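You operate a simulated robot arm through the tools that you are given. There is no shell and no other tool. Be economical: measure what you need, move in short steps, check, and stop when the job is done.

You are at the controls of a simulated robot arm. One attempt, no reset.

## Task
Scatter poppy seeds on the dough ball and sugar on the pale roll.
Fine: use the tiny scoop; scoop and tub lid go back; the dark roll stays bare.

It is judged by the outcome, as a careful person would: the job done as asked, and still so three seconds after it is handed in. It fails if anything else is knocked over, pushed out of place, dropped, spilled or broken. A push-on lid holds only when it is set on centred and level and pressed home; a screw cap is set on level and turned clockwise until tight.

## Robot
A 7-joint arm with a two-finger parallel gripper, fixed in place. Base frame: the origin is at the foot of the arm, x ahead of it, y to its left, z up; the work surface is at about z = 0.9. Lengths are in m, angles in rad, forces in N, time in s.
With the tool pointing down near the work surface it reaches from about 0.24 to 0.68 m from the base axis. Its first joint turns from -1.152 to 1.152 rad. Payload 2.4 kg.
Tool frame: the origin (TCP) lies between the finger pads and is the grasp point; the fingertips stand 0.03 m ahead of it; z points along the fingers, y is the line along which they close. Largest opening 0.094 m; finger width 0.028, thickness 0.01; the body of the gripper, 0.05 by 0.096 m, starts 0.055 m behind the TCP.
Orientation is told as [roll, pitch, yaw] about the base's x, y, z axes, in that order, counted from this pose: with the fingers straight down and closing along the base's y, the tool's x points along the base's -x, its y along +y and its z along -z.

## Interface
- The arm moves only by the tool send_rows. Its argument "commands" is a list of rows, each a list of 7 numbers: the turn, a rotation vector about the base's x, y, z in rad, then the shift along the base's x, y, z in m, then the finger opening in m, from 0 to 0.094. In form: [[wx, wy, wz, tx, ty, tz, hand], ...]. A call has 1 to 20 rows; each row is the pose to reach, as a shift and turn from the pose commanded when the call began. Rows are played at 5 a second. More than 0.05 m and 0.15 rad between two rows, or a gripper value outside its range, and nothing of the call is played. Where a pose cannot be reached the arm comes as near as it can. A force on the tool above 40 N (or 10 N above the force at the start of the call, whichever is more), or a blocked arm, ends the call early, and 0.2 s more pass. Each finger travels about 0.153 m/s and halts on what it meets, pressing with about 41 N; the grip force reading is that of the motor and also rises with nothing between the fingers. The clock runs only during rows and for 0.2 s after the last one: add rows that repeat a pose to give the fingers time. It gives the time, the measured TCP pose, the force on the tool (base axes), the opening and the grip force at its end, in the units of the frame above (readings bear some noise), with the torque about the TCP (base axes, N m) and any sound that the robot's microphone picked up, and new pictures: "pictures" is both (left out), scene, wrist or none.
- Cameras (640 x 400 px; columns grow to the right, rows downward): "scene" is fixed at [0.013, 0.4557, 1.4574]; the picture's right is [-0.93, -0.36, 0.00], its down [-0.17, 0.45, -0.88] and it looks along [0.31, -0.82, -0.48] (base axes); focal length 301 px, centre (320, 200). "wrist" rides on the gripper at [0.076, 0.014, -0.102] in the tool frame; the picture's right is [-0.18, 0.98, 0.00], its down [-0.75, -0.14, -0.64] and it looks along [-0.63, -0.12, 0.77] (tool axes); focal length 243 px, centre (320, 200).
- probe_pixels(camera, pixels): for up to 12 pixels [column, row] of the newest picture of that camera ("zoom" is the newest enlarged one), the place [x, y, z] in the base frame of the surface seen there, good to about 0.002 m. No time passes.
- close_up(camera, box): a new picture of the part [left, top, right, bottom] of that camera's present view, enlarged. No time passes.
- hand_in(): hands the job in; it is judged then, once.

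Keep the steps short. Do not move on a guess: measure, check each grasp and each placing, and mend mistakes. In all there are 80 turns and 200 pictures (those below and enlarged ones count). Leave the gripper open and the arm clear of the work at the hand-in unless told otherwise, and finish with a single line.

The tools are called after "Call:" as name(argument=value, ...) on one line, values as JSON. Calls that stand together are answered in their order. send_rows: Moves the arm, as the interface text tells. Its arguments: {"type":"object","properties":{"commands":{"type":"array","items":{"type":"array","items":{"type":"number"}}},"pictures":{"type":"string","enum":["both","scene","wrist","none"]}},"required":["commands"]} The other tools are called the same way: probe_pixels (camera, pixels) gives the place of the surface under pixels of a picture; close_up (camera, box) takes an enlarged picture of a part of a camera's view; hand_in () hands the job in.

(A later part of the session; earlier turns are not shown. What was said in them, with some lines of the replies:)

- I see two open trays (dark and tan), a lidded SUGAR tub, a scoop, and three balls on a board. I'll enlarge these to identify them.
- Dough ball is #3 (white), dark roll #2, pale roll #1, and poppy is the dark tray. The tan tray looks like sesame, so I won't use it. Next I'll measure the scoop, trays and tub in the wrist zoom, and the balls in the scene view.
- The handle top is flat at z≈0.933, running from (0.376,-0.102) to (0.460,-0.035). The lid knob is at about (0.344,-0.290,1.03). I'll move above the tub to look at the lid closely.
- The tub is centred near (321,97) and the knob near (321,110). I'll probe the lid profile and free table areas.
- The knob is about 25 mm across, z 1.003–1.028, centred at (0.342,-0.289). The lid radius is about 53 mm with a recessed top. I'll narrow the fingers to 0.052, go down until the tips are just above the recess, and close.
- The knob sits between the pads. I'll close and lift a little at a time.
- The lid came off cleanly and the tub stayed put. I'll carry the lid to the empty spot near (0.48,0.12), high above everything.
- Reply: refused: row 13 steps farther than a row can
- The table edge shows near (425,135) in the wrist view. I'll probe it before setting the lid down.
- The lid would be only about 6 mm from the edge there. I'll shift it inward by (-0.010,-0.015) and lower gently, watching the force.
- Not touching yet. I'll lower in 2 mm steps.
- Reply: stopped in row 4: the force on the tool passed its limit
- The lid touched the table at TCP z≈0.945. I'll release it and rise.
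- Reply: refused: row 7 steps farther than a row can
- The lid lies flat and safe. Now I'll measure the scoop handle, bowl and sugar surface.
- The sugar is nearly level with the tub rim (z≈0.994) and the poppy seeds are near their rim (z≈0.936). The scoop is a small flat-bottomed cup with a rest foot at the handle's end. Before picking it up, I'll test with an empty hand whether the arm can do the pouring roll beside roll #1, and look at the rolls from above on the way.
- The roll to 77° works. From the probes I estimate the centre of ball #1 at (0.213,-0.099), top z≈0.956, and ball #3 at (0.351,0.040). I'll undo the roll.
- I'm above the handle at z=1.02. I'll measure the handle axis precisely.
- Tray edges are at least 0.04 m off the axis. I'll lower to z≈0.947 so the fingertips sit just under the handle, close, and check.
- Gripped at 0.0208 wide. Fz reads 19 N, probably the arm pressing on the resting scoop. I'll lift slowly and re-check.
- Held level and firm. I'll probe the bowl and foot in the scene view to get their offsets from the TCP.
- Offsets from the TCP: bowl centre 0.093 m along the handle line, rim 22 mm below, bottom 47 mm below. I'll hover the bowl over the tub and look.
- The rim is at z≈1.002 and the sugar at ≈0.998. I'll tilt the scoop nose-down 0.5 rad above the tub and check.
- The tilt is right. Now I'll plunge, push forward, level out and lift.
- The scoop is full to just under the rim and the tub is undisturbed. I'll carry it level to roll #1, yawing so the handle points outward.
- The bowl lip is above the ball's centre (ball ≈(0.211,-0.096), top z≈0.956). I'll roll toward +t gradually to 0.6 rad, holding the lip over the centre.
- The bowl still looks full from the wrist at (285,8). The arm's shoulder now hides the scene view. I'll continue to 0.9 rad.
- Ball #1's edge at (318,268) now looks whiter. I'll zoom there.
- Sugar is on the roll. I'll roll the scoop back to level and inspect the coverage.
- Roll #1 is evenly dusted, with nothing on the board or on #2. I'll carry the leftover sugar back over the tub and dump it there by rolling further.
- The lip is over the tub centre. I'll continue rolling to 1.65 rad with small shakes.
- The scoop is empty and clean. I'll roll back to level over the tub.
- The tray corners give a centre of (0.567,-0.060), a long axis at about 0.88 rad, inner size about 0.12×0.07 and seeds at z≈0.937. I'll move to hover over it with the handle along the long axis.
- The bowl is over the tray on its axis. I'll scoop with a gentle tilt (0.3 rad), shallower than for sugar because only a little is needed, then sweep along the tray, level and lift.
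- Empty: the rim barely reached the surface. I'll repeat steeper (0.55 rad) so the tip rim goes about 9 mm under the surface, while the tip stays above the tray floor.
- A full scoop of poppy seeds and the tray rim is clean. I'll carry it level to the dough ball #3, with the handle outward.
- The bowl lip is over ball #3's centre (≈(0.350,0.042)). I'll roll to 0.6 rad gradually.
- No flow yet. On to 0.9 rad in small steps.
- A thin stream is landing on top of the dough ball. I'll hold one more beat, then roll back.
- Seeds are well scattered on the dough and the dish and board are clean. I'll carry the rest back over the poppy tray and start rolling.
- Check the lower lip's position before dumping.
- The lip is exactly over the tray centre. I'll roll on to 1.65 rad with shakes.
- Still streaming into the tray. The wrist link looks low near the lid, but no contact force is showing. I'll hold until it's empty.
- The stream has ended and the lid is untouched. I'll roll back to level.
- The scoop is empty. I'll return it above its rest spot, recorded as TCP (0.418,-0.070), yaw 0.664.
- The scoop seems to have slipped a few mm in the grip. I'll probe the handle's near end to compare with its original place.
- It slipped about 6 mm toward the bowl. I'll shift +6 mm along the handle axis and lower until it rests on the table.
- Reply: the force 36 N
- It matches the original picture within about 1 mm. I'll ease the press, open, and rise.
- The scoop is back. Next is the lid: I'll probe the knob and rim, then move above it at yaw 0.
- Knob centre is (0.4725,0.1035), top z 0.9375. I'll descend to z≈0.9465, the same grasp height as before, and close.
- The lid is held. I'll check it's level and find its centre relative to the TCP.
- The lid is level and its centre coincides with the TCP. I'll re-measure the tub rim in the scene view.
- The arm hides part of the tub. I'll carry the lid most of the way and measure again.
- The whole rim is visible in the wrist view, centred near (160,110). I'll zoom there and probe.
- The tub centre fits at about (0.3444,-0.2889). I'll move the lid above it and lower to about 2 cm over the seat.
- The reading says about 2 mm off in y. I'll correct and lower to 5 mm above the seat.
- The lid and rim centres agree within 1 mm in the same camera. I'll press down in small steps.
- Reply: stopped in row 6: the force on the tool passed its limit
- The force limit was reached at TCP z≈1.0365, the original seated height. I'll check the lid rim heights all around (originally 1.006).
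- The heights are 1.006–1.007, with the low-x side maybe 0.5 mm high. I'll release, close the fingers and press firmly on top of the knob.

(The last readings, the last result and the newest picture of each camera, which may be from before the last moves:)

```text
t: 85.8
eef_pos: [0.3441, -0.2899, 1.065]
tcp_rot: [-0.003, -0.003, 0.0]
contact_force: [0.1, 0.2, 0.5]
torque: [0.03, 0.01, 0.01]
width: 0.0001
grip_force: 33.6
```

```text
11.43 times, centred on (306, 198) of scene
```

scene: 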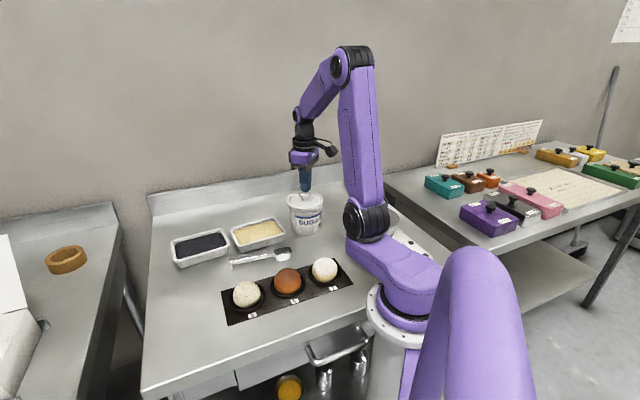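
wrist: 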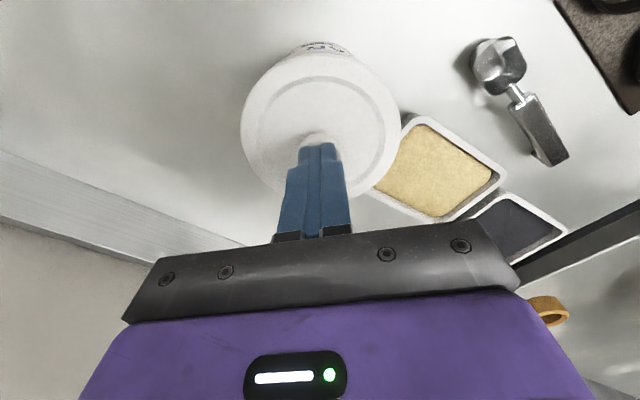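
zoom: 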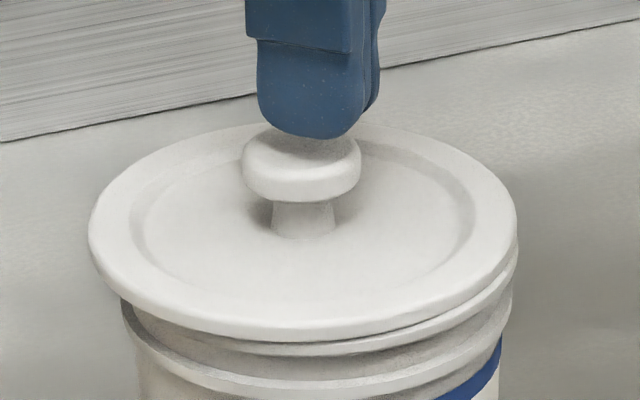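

On the right (low-x) side the rim shows a bit more. I'll press on the knob until the force limit.

Call:
send_rows(commands=[[0, 0, 0, -0.001, 0, -0.004, 0], [0, 0, 0, -0.001, 0, -0.007, 0], [0, 0, 0, -0.001, 0, -0.009, 0], [0, 0, 0, -0.001, 0, -0.011, 0], [0, 0, 0, -0.001, 0, -0.013, 0], [0, 0, 0, -0.001, 0, -0.015, 0], [0, 0, 0, -0.001, 0, -0.017, 0], [0, 0, 0, -0.001, 0, -0.019, 0]])

Call:
close_up(camera="scene", box=[285, 180, 327, 215])

```text
t: 87.0
eef_pos: [0.3448, -0.2907, 1.0561]
tcp_rot: [-0.007, -0.008, 0.002]
contact_force: [-4.3, 4.4, 12.7]
torque: [0.12, 0.14, -0.01]
width: 0.0
grip_force: 32.8
stopped in row 6: the force on the tool passed its limit (the readings are from after the stop); the commanded pose is now the measured one
```

scene: 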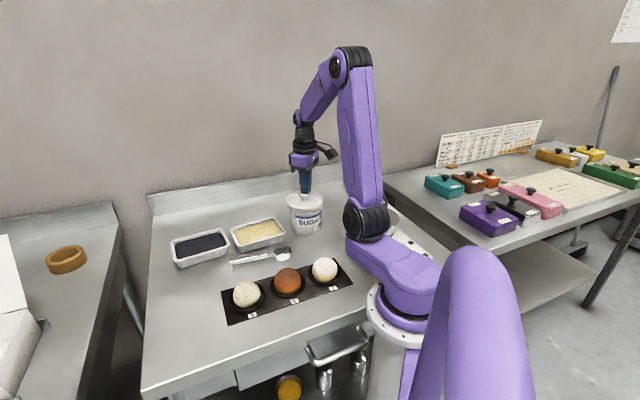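
wrist: 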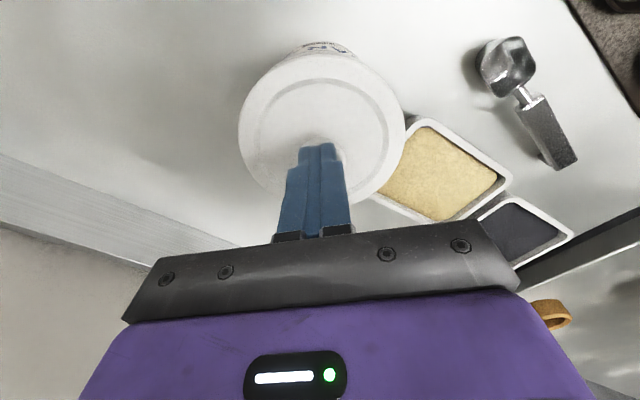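

```text
11.43 times, centred on (306, 198) of scene
```

zoom: 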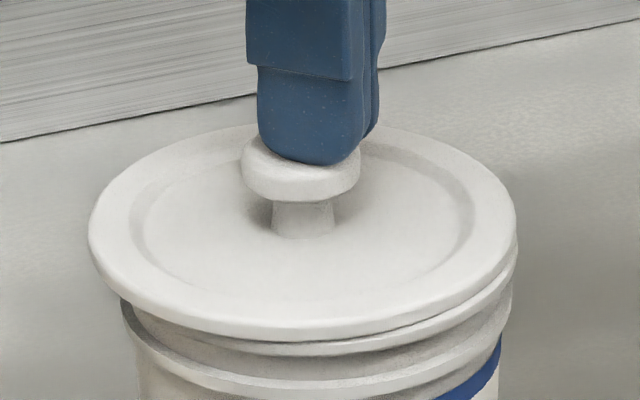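

Looks unchanged. I'll back off and measure the rim heights again, compared with the original 1.0057–1.0068.

Call:
send_rows(commands=[[0, 0, 0, 0, 0, 0.02, 0], [0, 0, 0, 0, 0, 0.05, 0.03], [0, 0, 0, 0.0, 0, 0.088, 0.094], [0, 0, 0, 0.0, 0, 0.088, 0.094]])

Call:
probe_pixels(camera="wrist", pixels=[[321, 110], [307, 108], [335, 108], [321, 97], [321, 122], [345, 95], [296, 95], [267, 95], [377, 95], [321, 153], [321, 42], [280, 60]])

Call:
close_up(camera="scene", box=[160, 180, 360, 330])

```text
t: 88.0
eef_pos: [0.3463, -0.2919, 1.1478]
tcp_rot: [-0.007, -0.005, 0.001]
contact_force: [-0.8, 1.4, 0.1]
torque: [-0.03, -0.01, -0.03]
width: 0.0941
grip_force: 0.1
```

scene: 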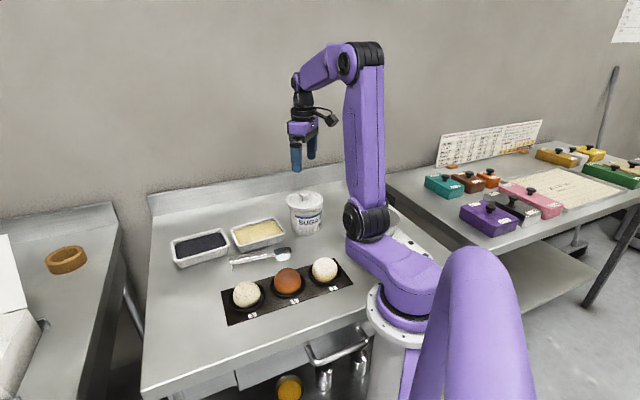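
wrist: 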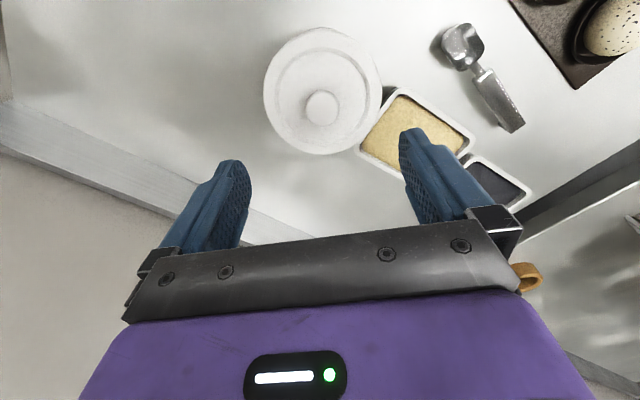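

```text
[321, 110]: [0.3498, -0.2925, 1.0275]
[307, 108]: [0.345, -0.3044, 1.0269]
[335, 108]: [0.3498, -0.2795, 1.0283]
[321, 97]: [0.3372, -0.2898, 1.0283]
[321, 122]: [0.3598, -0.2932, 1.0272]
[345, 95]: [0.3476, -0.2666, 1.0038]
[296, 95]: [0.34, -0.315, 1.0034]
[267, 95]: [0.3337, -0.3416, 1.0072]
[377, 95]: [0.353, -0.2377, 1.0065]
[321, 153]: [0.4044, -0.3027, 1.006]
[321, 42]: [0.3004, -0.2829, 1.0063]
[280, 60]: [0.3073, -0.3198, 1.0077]
```

```text
2.67 times, centred on (260, 255) of scene
```

zoom: 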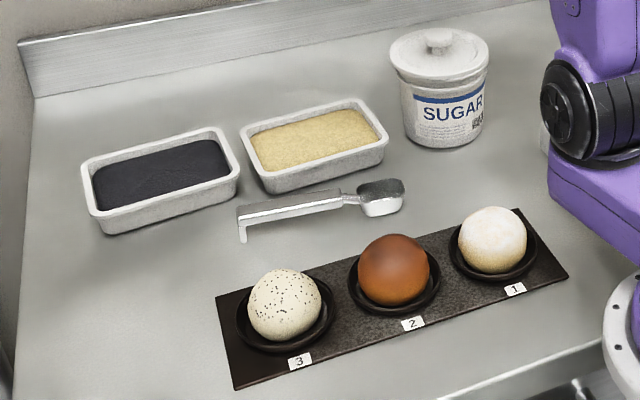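

Compared with the first zoom, the lid sits about 2 px left (knob 438 vs 440), so it may be about 2 mm off-centre. I'll return to the same camera pose as at t=1.6 for a direct comparison.

Call:
send_rows(commands=[[0.006, 0.005, -0.001, -0.003, 0.001, -0.007, 0.094], [0.006, 0.005, -0.001, -0.003, 0.001, -0.007, 0.094]], pictures="wrist")

Call:
close_up(camera="wrist", box=[250, 20, 410, 170])

Call:
close_up(camera="scene", box=[255, 180, 335, 245])

```text
t: 88.6
eef_pos: [0.3427, -0.2908, 1.1394]
tcp_rot: [0.0, -0.004, 0.001]
contact_force: [-0.4, 1.1, -0.8]
torque: [-0.01, 0.0, -0.02]
width: 0.094
grip_force: 0.1
```

wrist: 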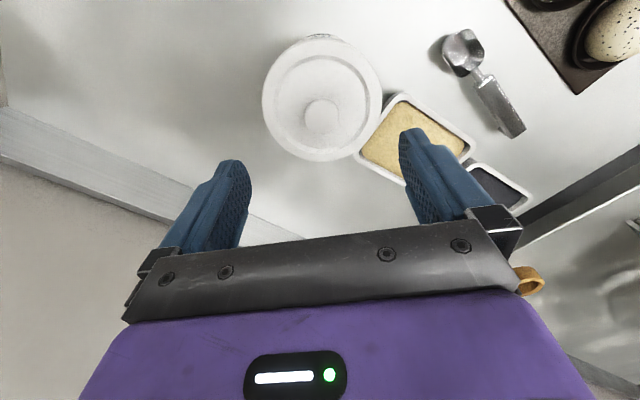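

```text
2.67 times, centred on (330, 95) of wrist
```

zoom: 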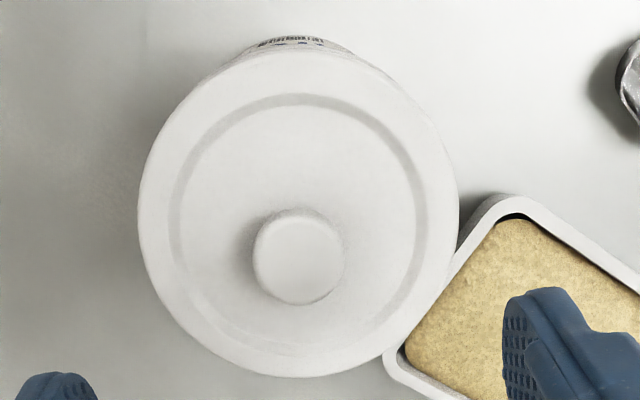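

```text
6.15 times, centred on (295, 212) of scene
```

zoom: 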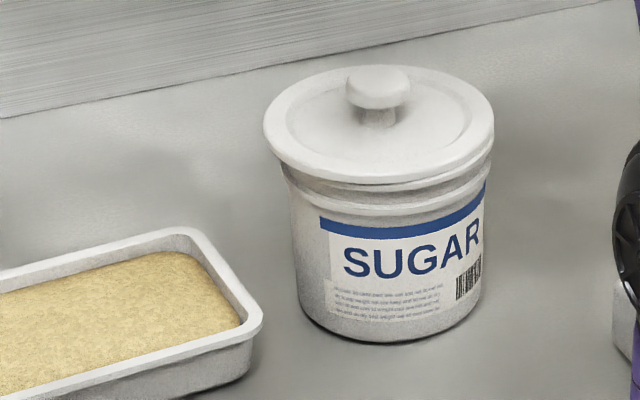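

A direct comparison shows the lid is 11 zoom px low, which is about 3 mm too far in +x, so it isn't truly seated. I'll regrasp the knob, lift 12 mm, and check it's free.

Call:
send_rows(commands=[[0, 0, 0, 0.002, 0.002, -0.03, 0.052], [0, 0, 0, 0.002, 0.002, -0.06, 0.052], [0, 0, 0, 0.002, 0.002, -0.085, 0.052], [0, 0, 0, 0.002, 0.002, -0.101, 0.052], [0, 0, 0, 0.002, 0.002, -0.101, 0.052], [0, 0, 0, 0.002, 0.002, -0.101, 0.015], [0, 0, 0, 0.002, 0.002, -0.101, 0.015], [0, 0, 0, 0.002, 0.002, -0.096, 0.015], [0, 0, 0, 0.002, 0.002, -0.089, 0.015], [0, 0, 0, 0.002, 0.002, -0.089, 0.015]])

Call:
close_up(camera="scene", box=[285, 180, 327, 215])

```text
t: 90.8
eef_pos: [0.3433, -0.2883, 1.0491]
tcp_rot: [0.001, -0.004, 0.0]
contact_force: [0.6, 0.3, 0.4]
torque: [0.01, 0.02, 0.0]
width: 0.0298
grip_force: 41.0
```

scene: 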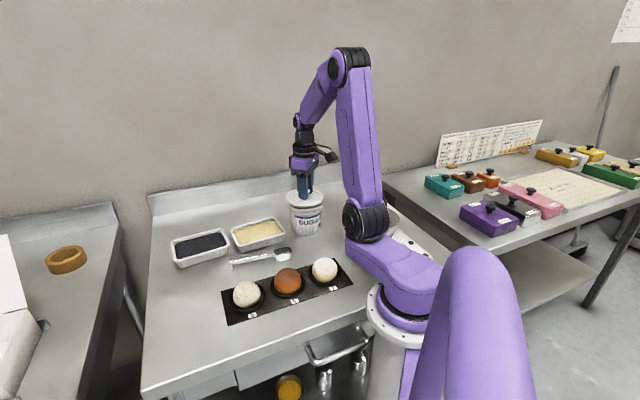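
wrist: 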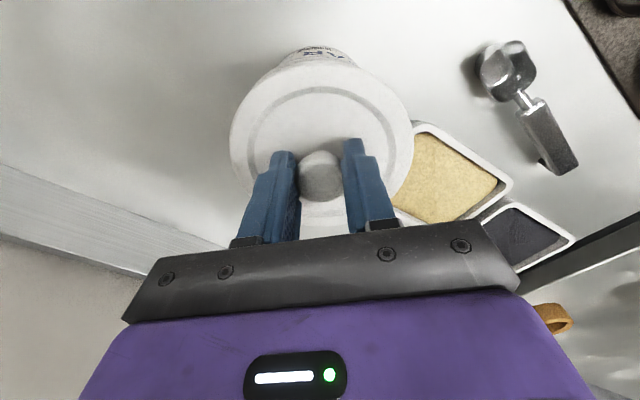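

```text
11.43 times, centred on (306, 198) of scene
```

zoom: 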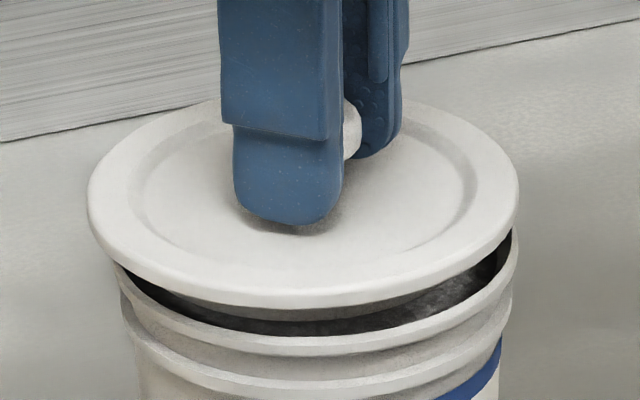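

The lid is free and level. Wrist and scene comparisons both give about 2.7 mm, so I'll shift it -2.7 mm in x and press down again.

Call:
send_rows(commands=[[0, 0.004, 0, -0.0027, -0.0003, 0, 0.015], [0, 0.004, 0, -0.0027, -0.0003, -0.004, 0.015], [0, 0.004, 0, -0.0027, -0.0003, -0.007, 0.015], [0, 0.004, 0, -0.0027, -0.0003, -0.009, 0.015], [0, 0.004, 0, -0.0027, -0.0003, -0.011, 0.015], [0, 0.004, 0, -0.0027, -0.0003, -0.013, 0.015], [0, 0.004, 0, -0.0027, -0.0003, -0.015, 0.015], [0, 0.004, 0, -0.0027, -0.0003, -0.017, 0.015]])

Call:
close_up(camera="scene", box=[285, 180, 327, 215])

```text
t: 92.4
eef_pos: [0.3422, -0.2885, 1.0362]
tcp_rot: [-0.006, 0.0, -0.001]
contact_force: [-0.9, 0.1, 6.1]
torque: [0.07, -0.16, -0.01]
width: 0.0296
grip_force: 41.4
stopped in row 7: the force on the tool passed its limit (the readings are from after the stop); the commanded pose is now the measured one
```

scene: 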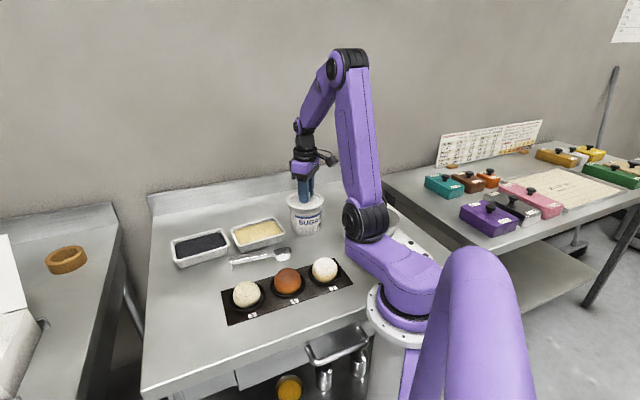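
wrist: 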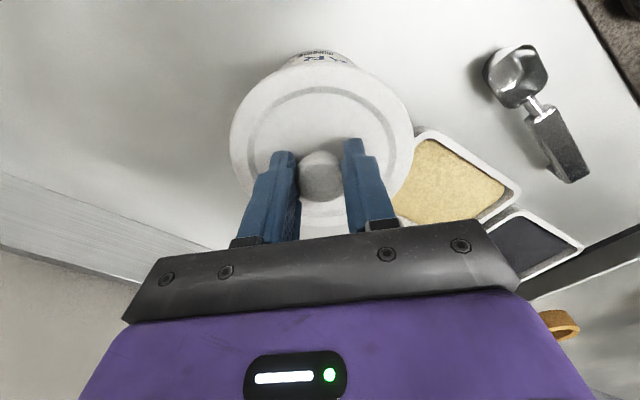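

```text
11.43 times, centred on (306, 198) of scene
5 turns are left
```

zoom: 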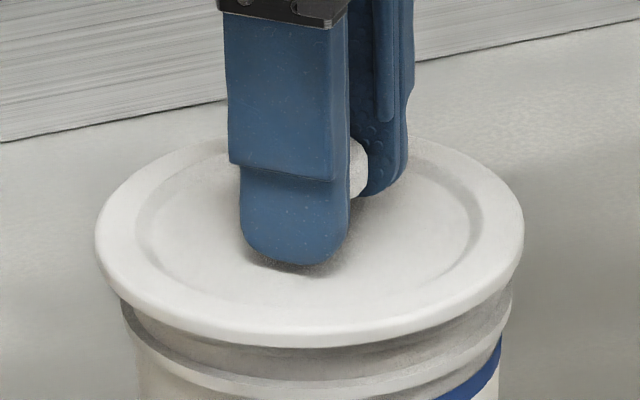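

The lid now overhangs evenly and no rim shows. Five turns are left: release, close the fingers, and press once on the knob.

Call:
send_rows(commands=[[0, 0, 0, 0, 0, 0, 0.052], [0, 0, 0, 0, 0, 0, 0.052], [0, 0, 0, 0, 0, 0.02, 0.052], [0, 0, 0, 0, 0, 0.04, 0.04], [0, 0, 0, 0, 0, 0.04, 0.0], [0, 0, 0, 0, 0, 0.04, 0.0], [0, 0, 0, 0, 0, 0.028, 0.0], [0, 0, 0, 0, 0, 0.022, 0.0], [0, 0, 0, 0, 0, 0.019, 0.0], [0, 0, 0, 0, 0, 0.016, 0.0], [0, 0, 0, 0, 0, 0.014, 0.0], [0, 0, 0, 0, 0, 0.012, 0.0]])

```text
t: 94.5
eef_pos: [0.3426, -0.2872, 1.0571]
tcp_rot: [-0.008, -0.005, 0.0]
contact_force: [-1.1, 0.0, 9.8]
torque: [0.03, 0.07, -0.01]
width: 0.0001
grip_force: 33.1
stopped in row 10: the force on the tool passed its limit (the readings are from after the stop); the commanded pose is now the measured one
4 turns are left
```

scene: 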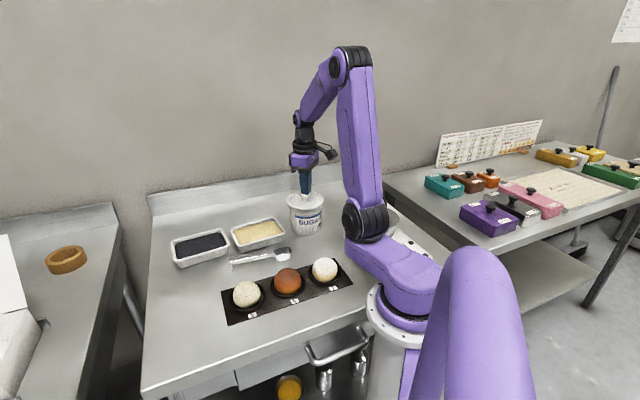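
wrist: 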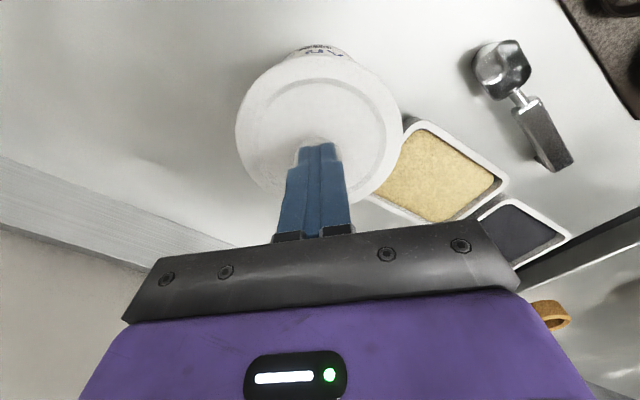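

Pressed to 40 N with no give, so the lid is home. I'll rise clear, open the gripper, and check the lid against the reference view.

Call:
send_rows(commands=[[0, 0, 0, 0, 0, 0.02, 0], [0, 0, 0, 0, 0, 0.06, 0.04], [0.008, 0.005, 0, 0.001, -0.0037, 0.0835, 0.094], [0.008, 0.005, 0, 0.001, -0.0037, 0.0835, 0.094], [0.008, 0.005, 0, 0.001, -0.0037, 0.0835, 0.094]])

Call:
close_up(camera="wrist", box=[250, 20, 410, 170])

Call:
close_up(camera="scene", box=[255, 180, 335, 245])

```text
t: 95.7
eef_pos: [0.3423, -0.2917, 1.1395]
tcp_rot: [0.004, 0.002, 0.001]
contact_force: [0.2, -0.3, -0.2]
torque: [-0.02, 0.0, -0.02]
width: 0.0939
grip_force: 0.0
```

scene: 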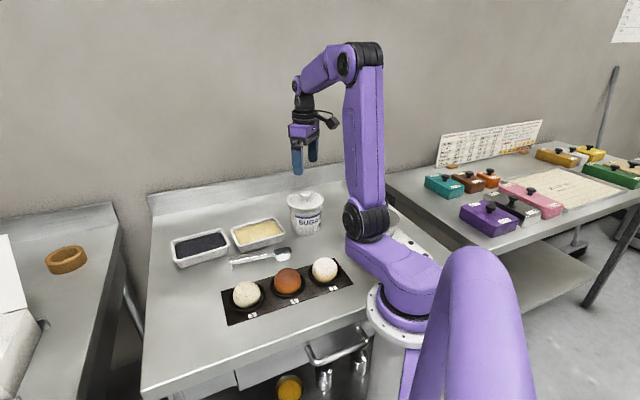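
wrist: 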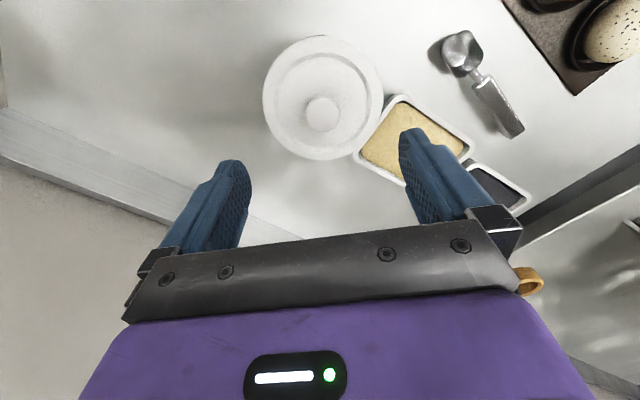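

```text
2.67 times, centred on (330, 95) of wrist
```

zoom: 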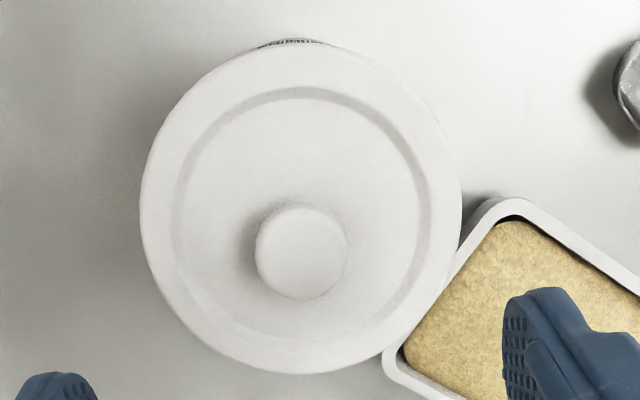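

```text
6.15 times, centred on (295, 212) of scene
3 turns are left
```

zoom: 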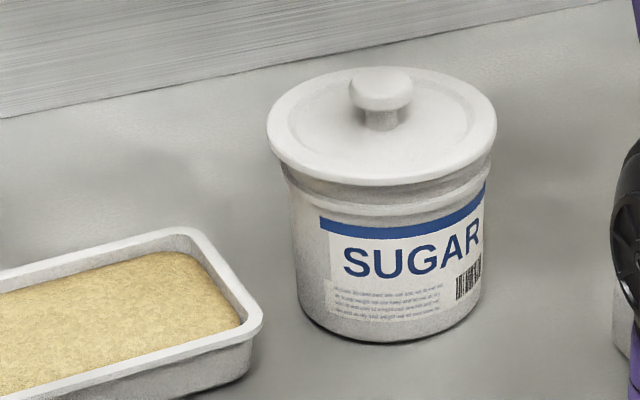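

The tub looks closed, but the lid is still about 2 mm off toward +x. I have turns for one more correction: regrasp, lift 10 mm, shift -3 mm in x (the last shift came out short), and press.

Call:
send_rows(commands=[[0, 0, 0, 0.0012, 0.0033, -0.03, 0.052], [0, 0, 0, 0.0012, 0.0033, -0.06, 0.052], [0, 0, 0, 0.0012, 0.0033, -0.085, 0.052], [0, 0, 0, 0.0012, 0.0033, -0.1025, 0.052], [0, 0, 0, 0.0012, 0.0033, -0.1025, 0.052], [0, 0, 0, 0.0012, 0.0033, -0.1025, 0.015], [0, 0, 0, 0.0012, 0.0033, -0.1025, 0.015], [0, 0, 0, 0.0012, 0.0033, -0.097, 0.015], [0, 0, 0, 0.0012, 0.0033, -0.0925, 0.015], [0, 0, 0, -0.0018, 0.0029, -0.0925, 0.015], [0, 0, 0, -0.0018, 0.0029, -0.0925, 0.015], [0, 0, 0, -0.0018, 0.0029, -0.096, 0.015], [0, 0, 0, -0.0018, 0.0029, -0.099, 0.015], [0, 0, 0, -0.0018, 0.0029, -0.1015, 0.015], [0, 0, 0, -0.0018, 0.0029, -0.1035, 0.015], [0, 0, 0, -0.0018, 0.0029, -0.1055, 0.015], [0, 0, 0, -0.0018, 0.0029, -0.1075, 0.015], [0, 0, 0, -0.0018, 0.0029, -0.1095, 0.015]])

Call:
close_up(camera="scene", box=[255, 180, 335, 245])

```text
t: 99.4
eef_pos: [0.343, -0.2889, 1.0355]
tcp_rot: [0.0, -0.004, 0.0]
contact_force: [0.1, 0.0, 5.8]
torque: [0.08, 0.01, 0.05]
width: 0.0293
grip_force: 40.6
stopped in row 18: the force on the tool passed its limit (the readings are from after the stop); the commanded pose is now the measured one
```

scene: 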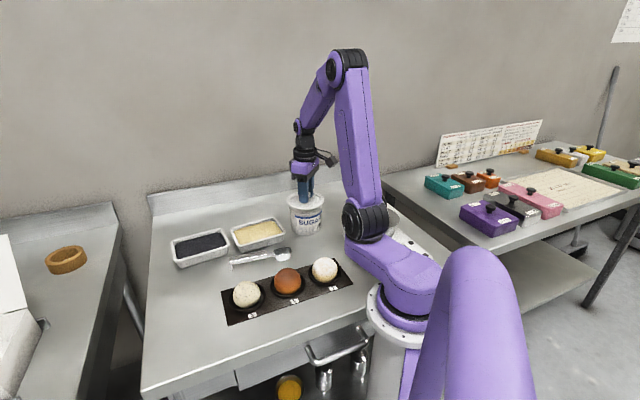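
wrist: 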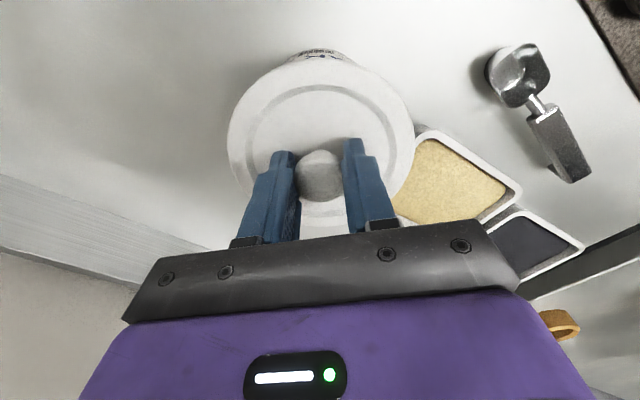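

```text
6.15 times, centred on (295, 212) of scene
2 turns are left
```

zoom: 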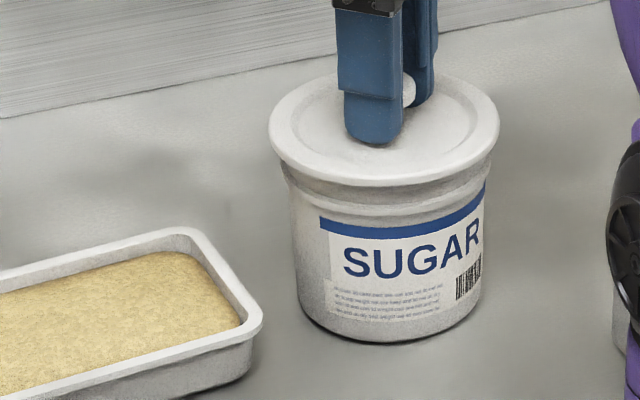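

The lid is now centred over the tub (268–499 against the rim's 277–494). It seated lower (z 1.0355), with no side force. I'll release, rise clear and open.

Call:
send_rows(commands=[[0, 0, 0, 0, 0, 0, 0.052], [0, 0, 0, 0, 0, 0, 0.052], [0, 0, 0, 0, 0, 0.02, 0.052], [0, 0, 0, 0, 0, 0.06, 0.06], [0, 0, 0, 0, 0, 0.1, 0.094], [0, 0, 0, 0, 0.02, 0.14, 0.094], [0, 0, 0, 0, 0.02, 0.18, 0.094], [0, 0, 0, 0, 0.02, 0.18, 0.094]])

Call:
close_up(camera="scene", box=[160, 180, 360, 330])

```text
t: 101.2
eef_pos: [0.3434, -0.2663, 1.2118]
tcp_rot: [0.001, -0.002, -0.003]
contact_force: [-0.6, 0.6, -0.5]
torque: [-0.01, 0.01, 0.01]
width: 0.0941
grip_force: 0.0
```

scene: 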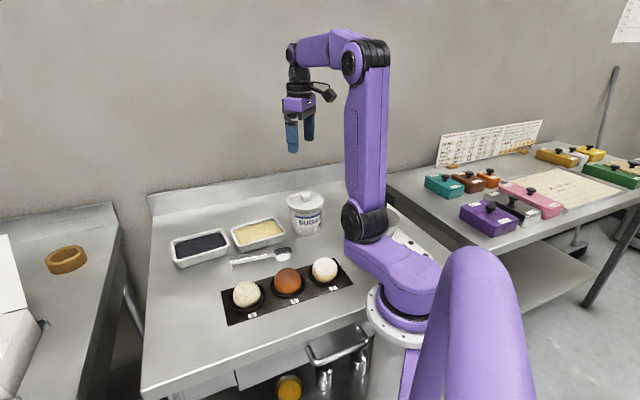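
wrist: 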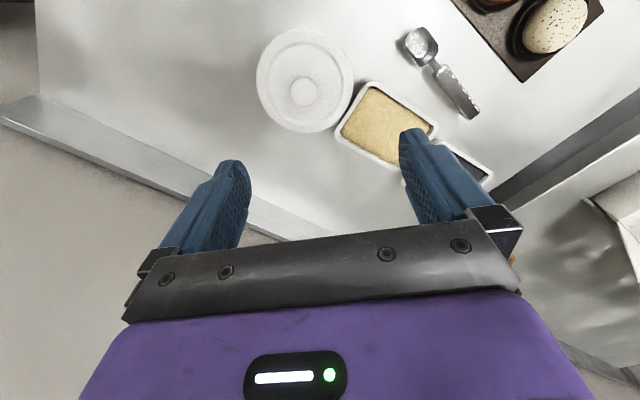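

```text
2.67 times, centred on (260, 255) of scene
1 turns are left
```

zoom: 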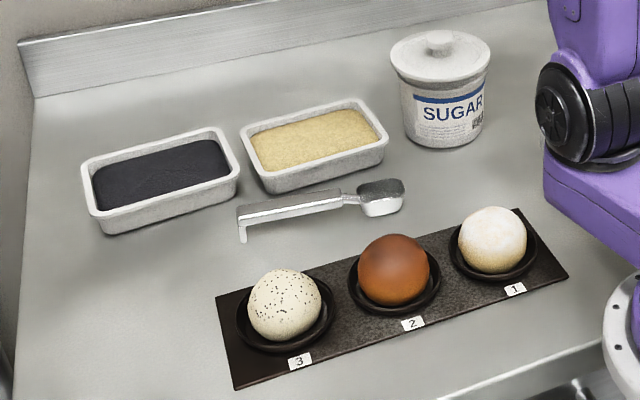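

The view closely matches the starting picture: lid on, scoop in its place, both toppings on, the dark roll bare, and the arm clear and open.

Call:
hand_in()

```text
The job is handed in.
```

Poppy seeds are on the dough ball and sugar on the pale roll, the dark roll is bare, the scoop is back in its place, and the tub lid is on and pressed down, within about 1 mm of centre by my last view.
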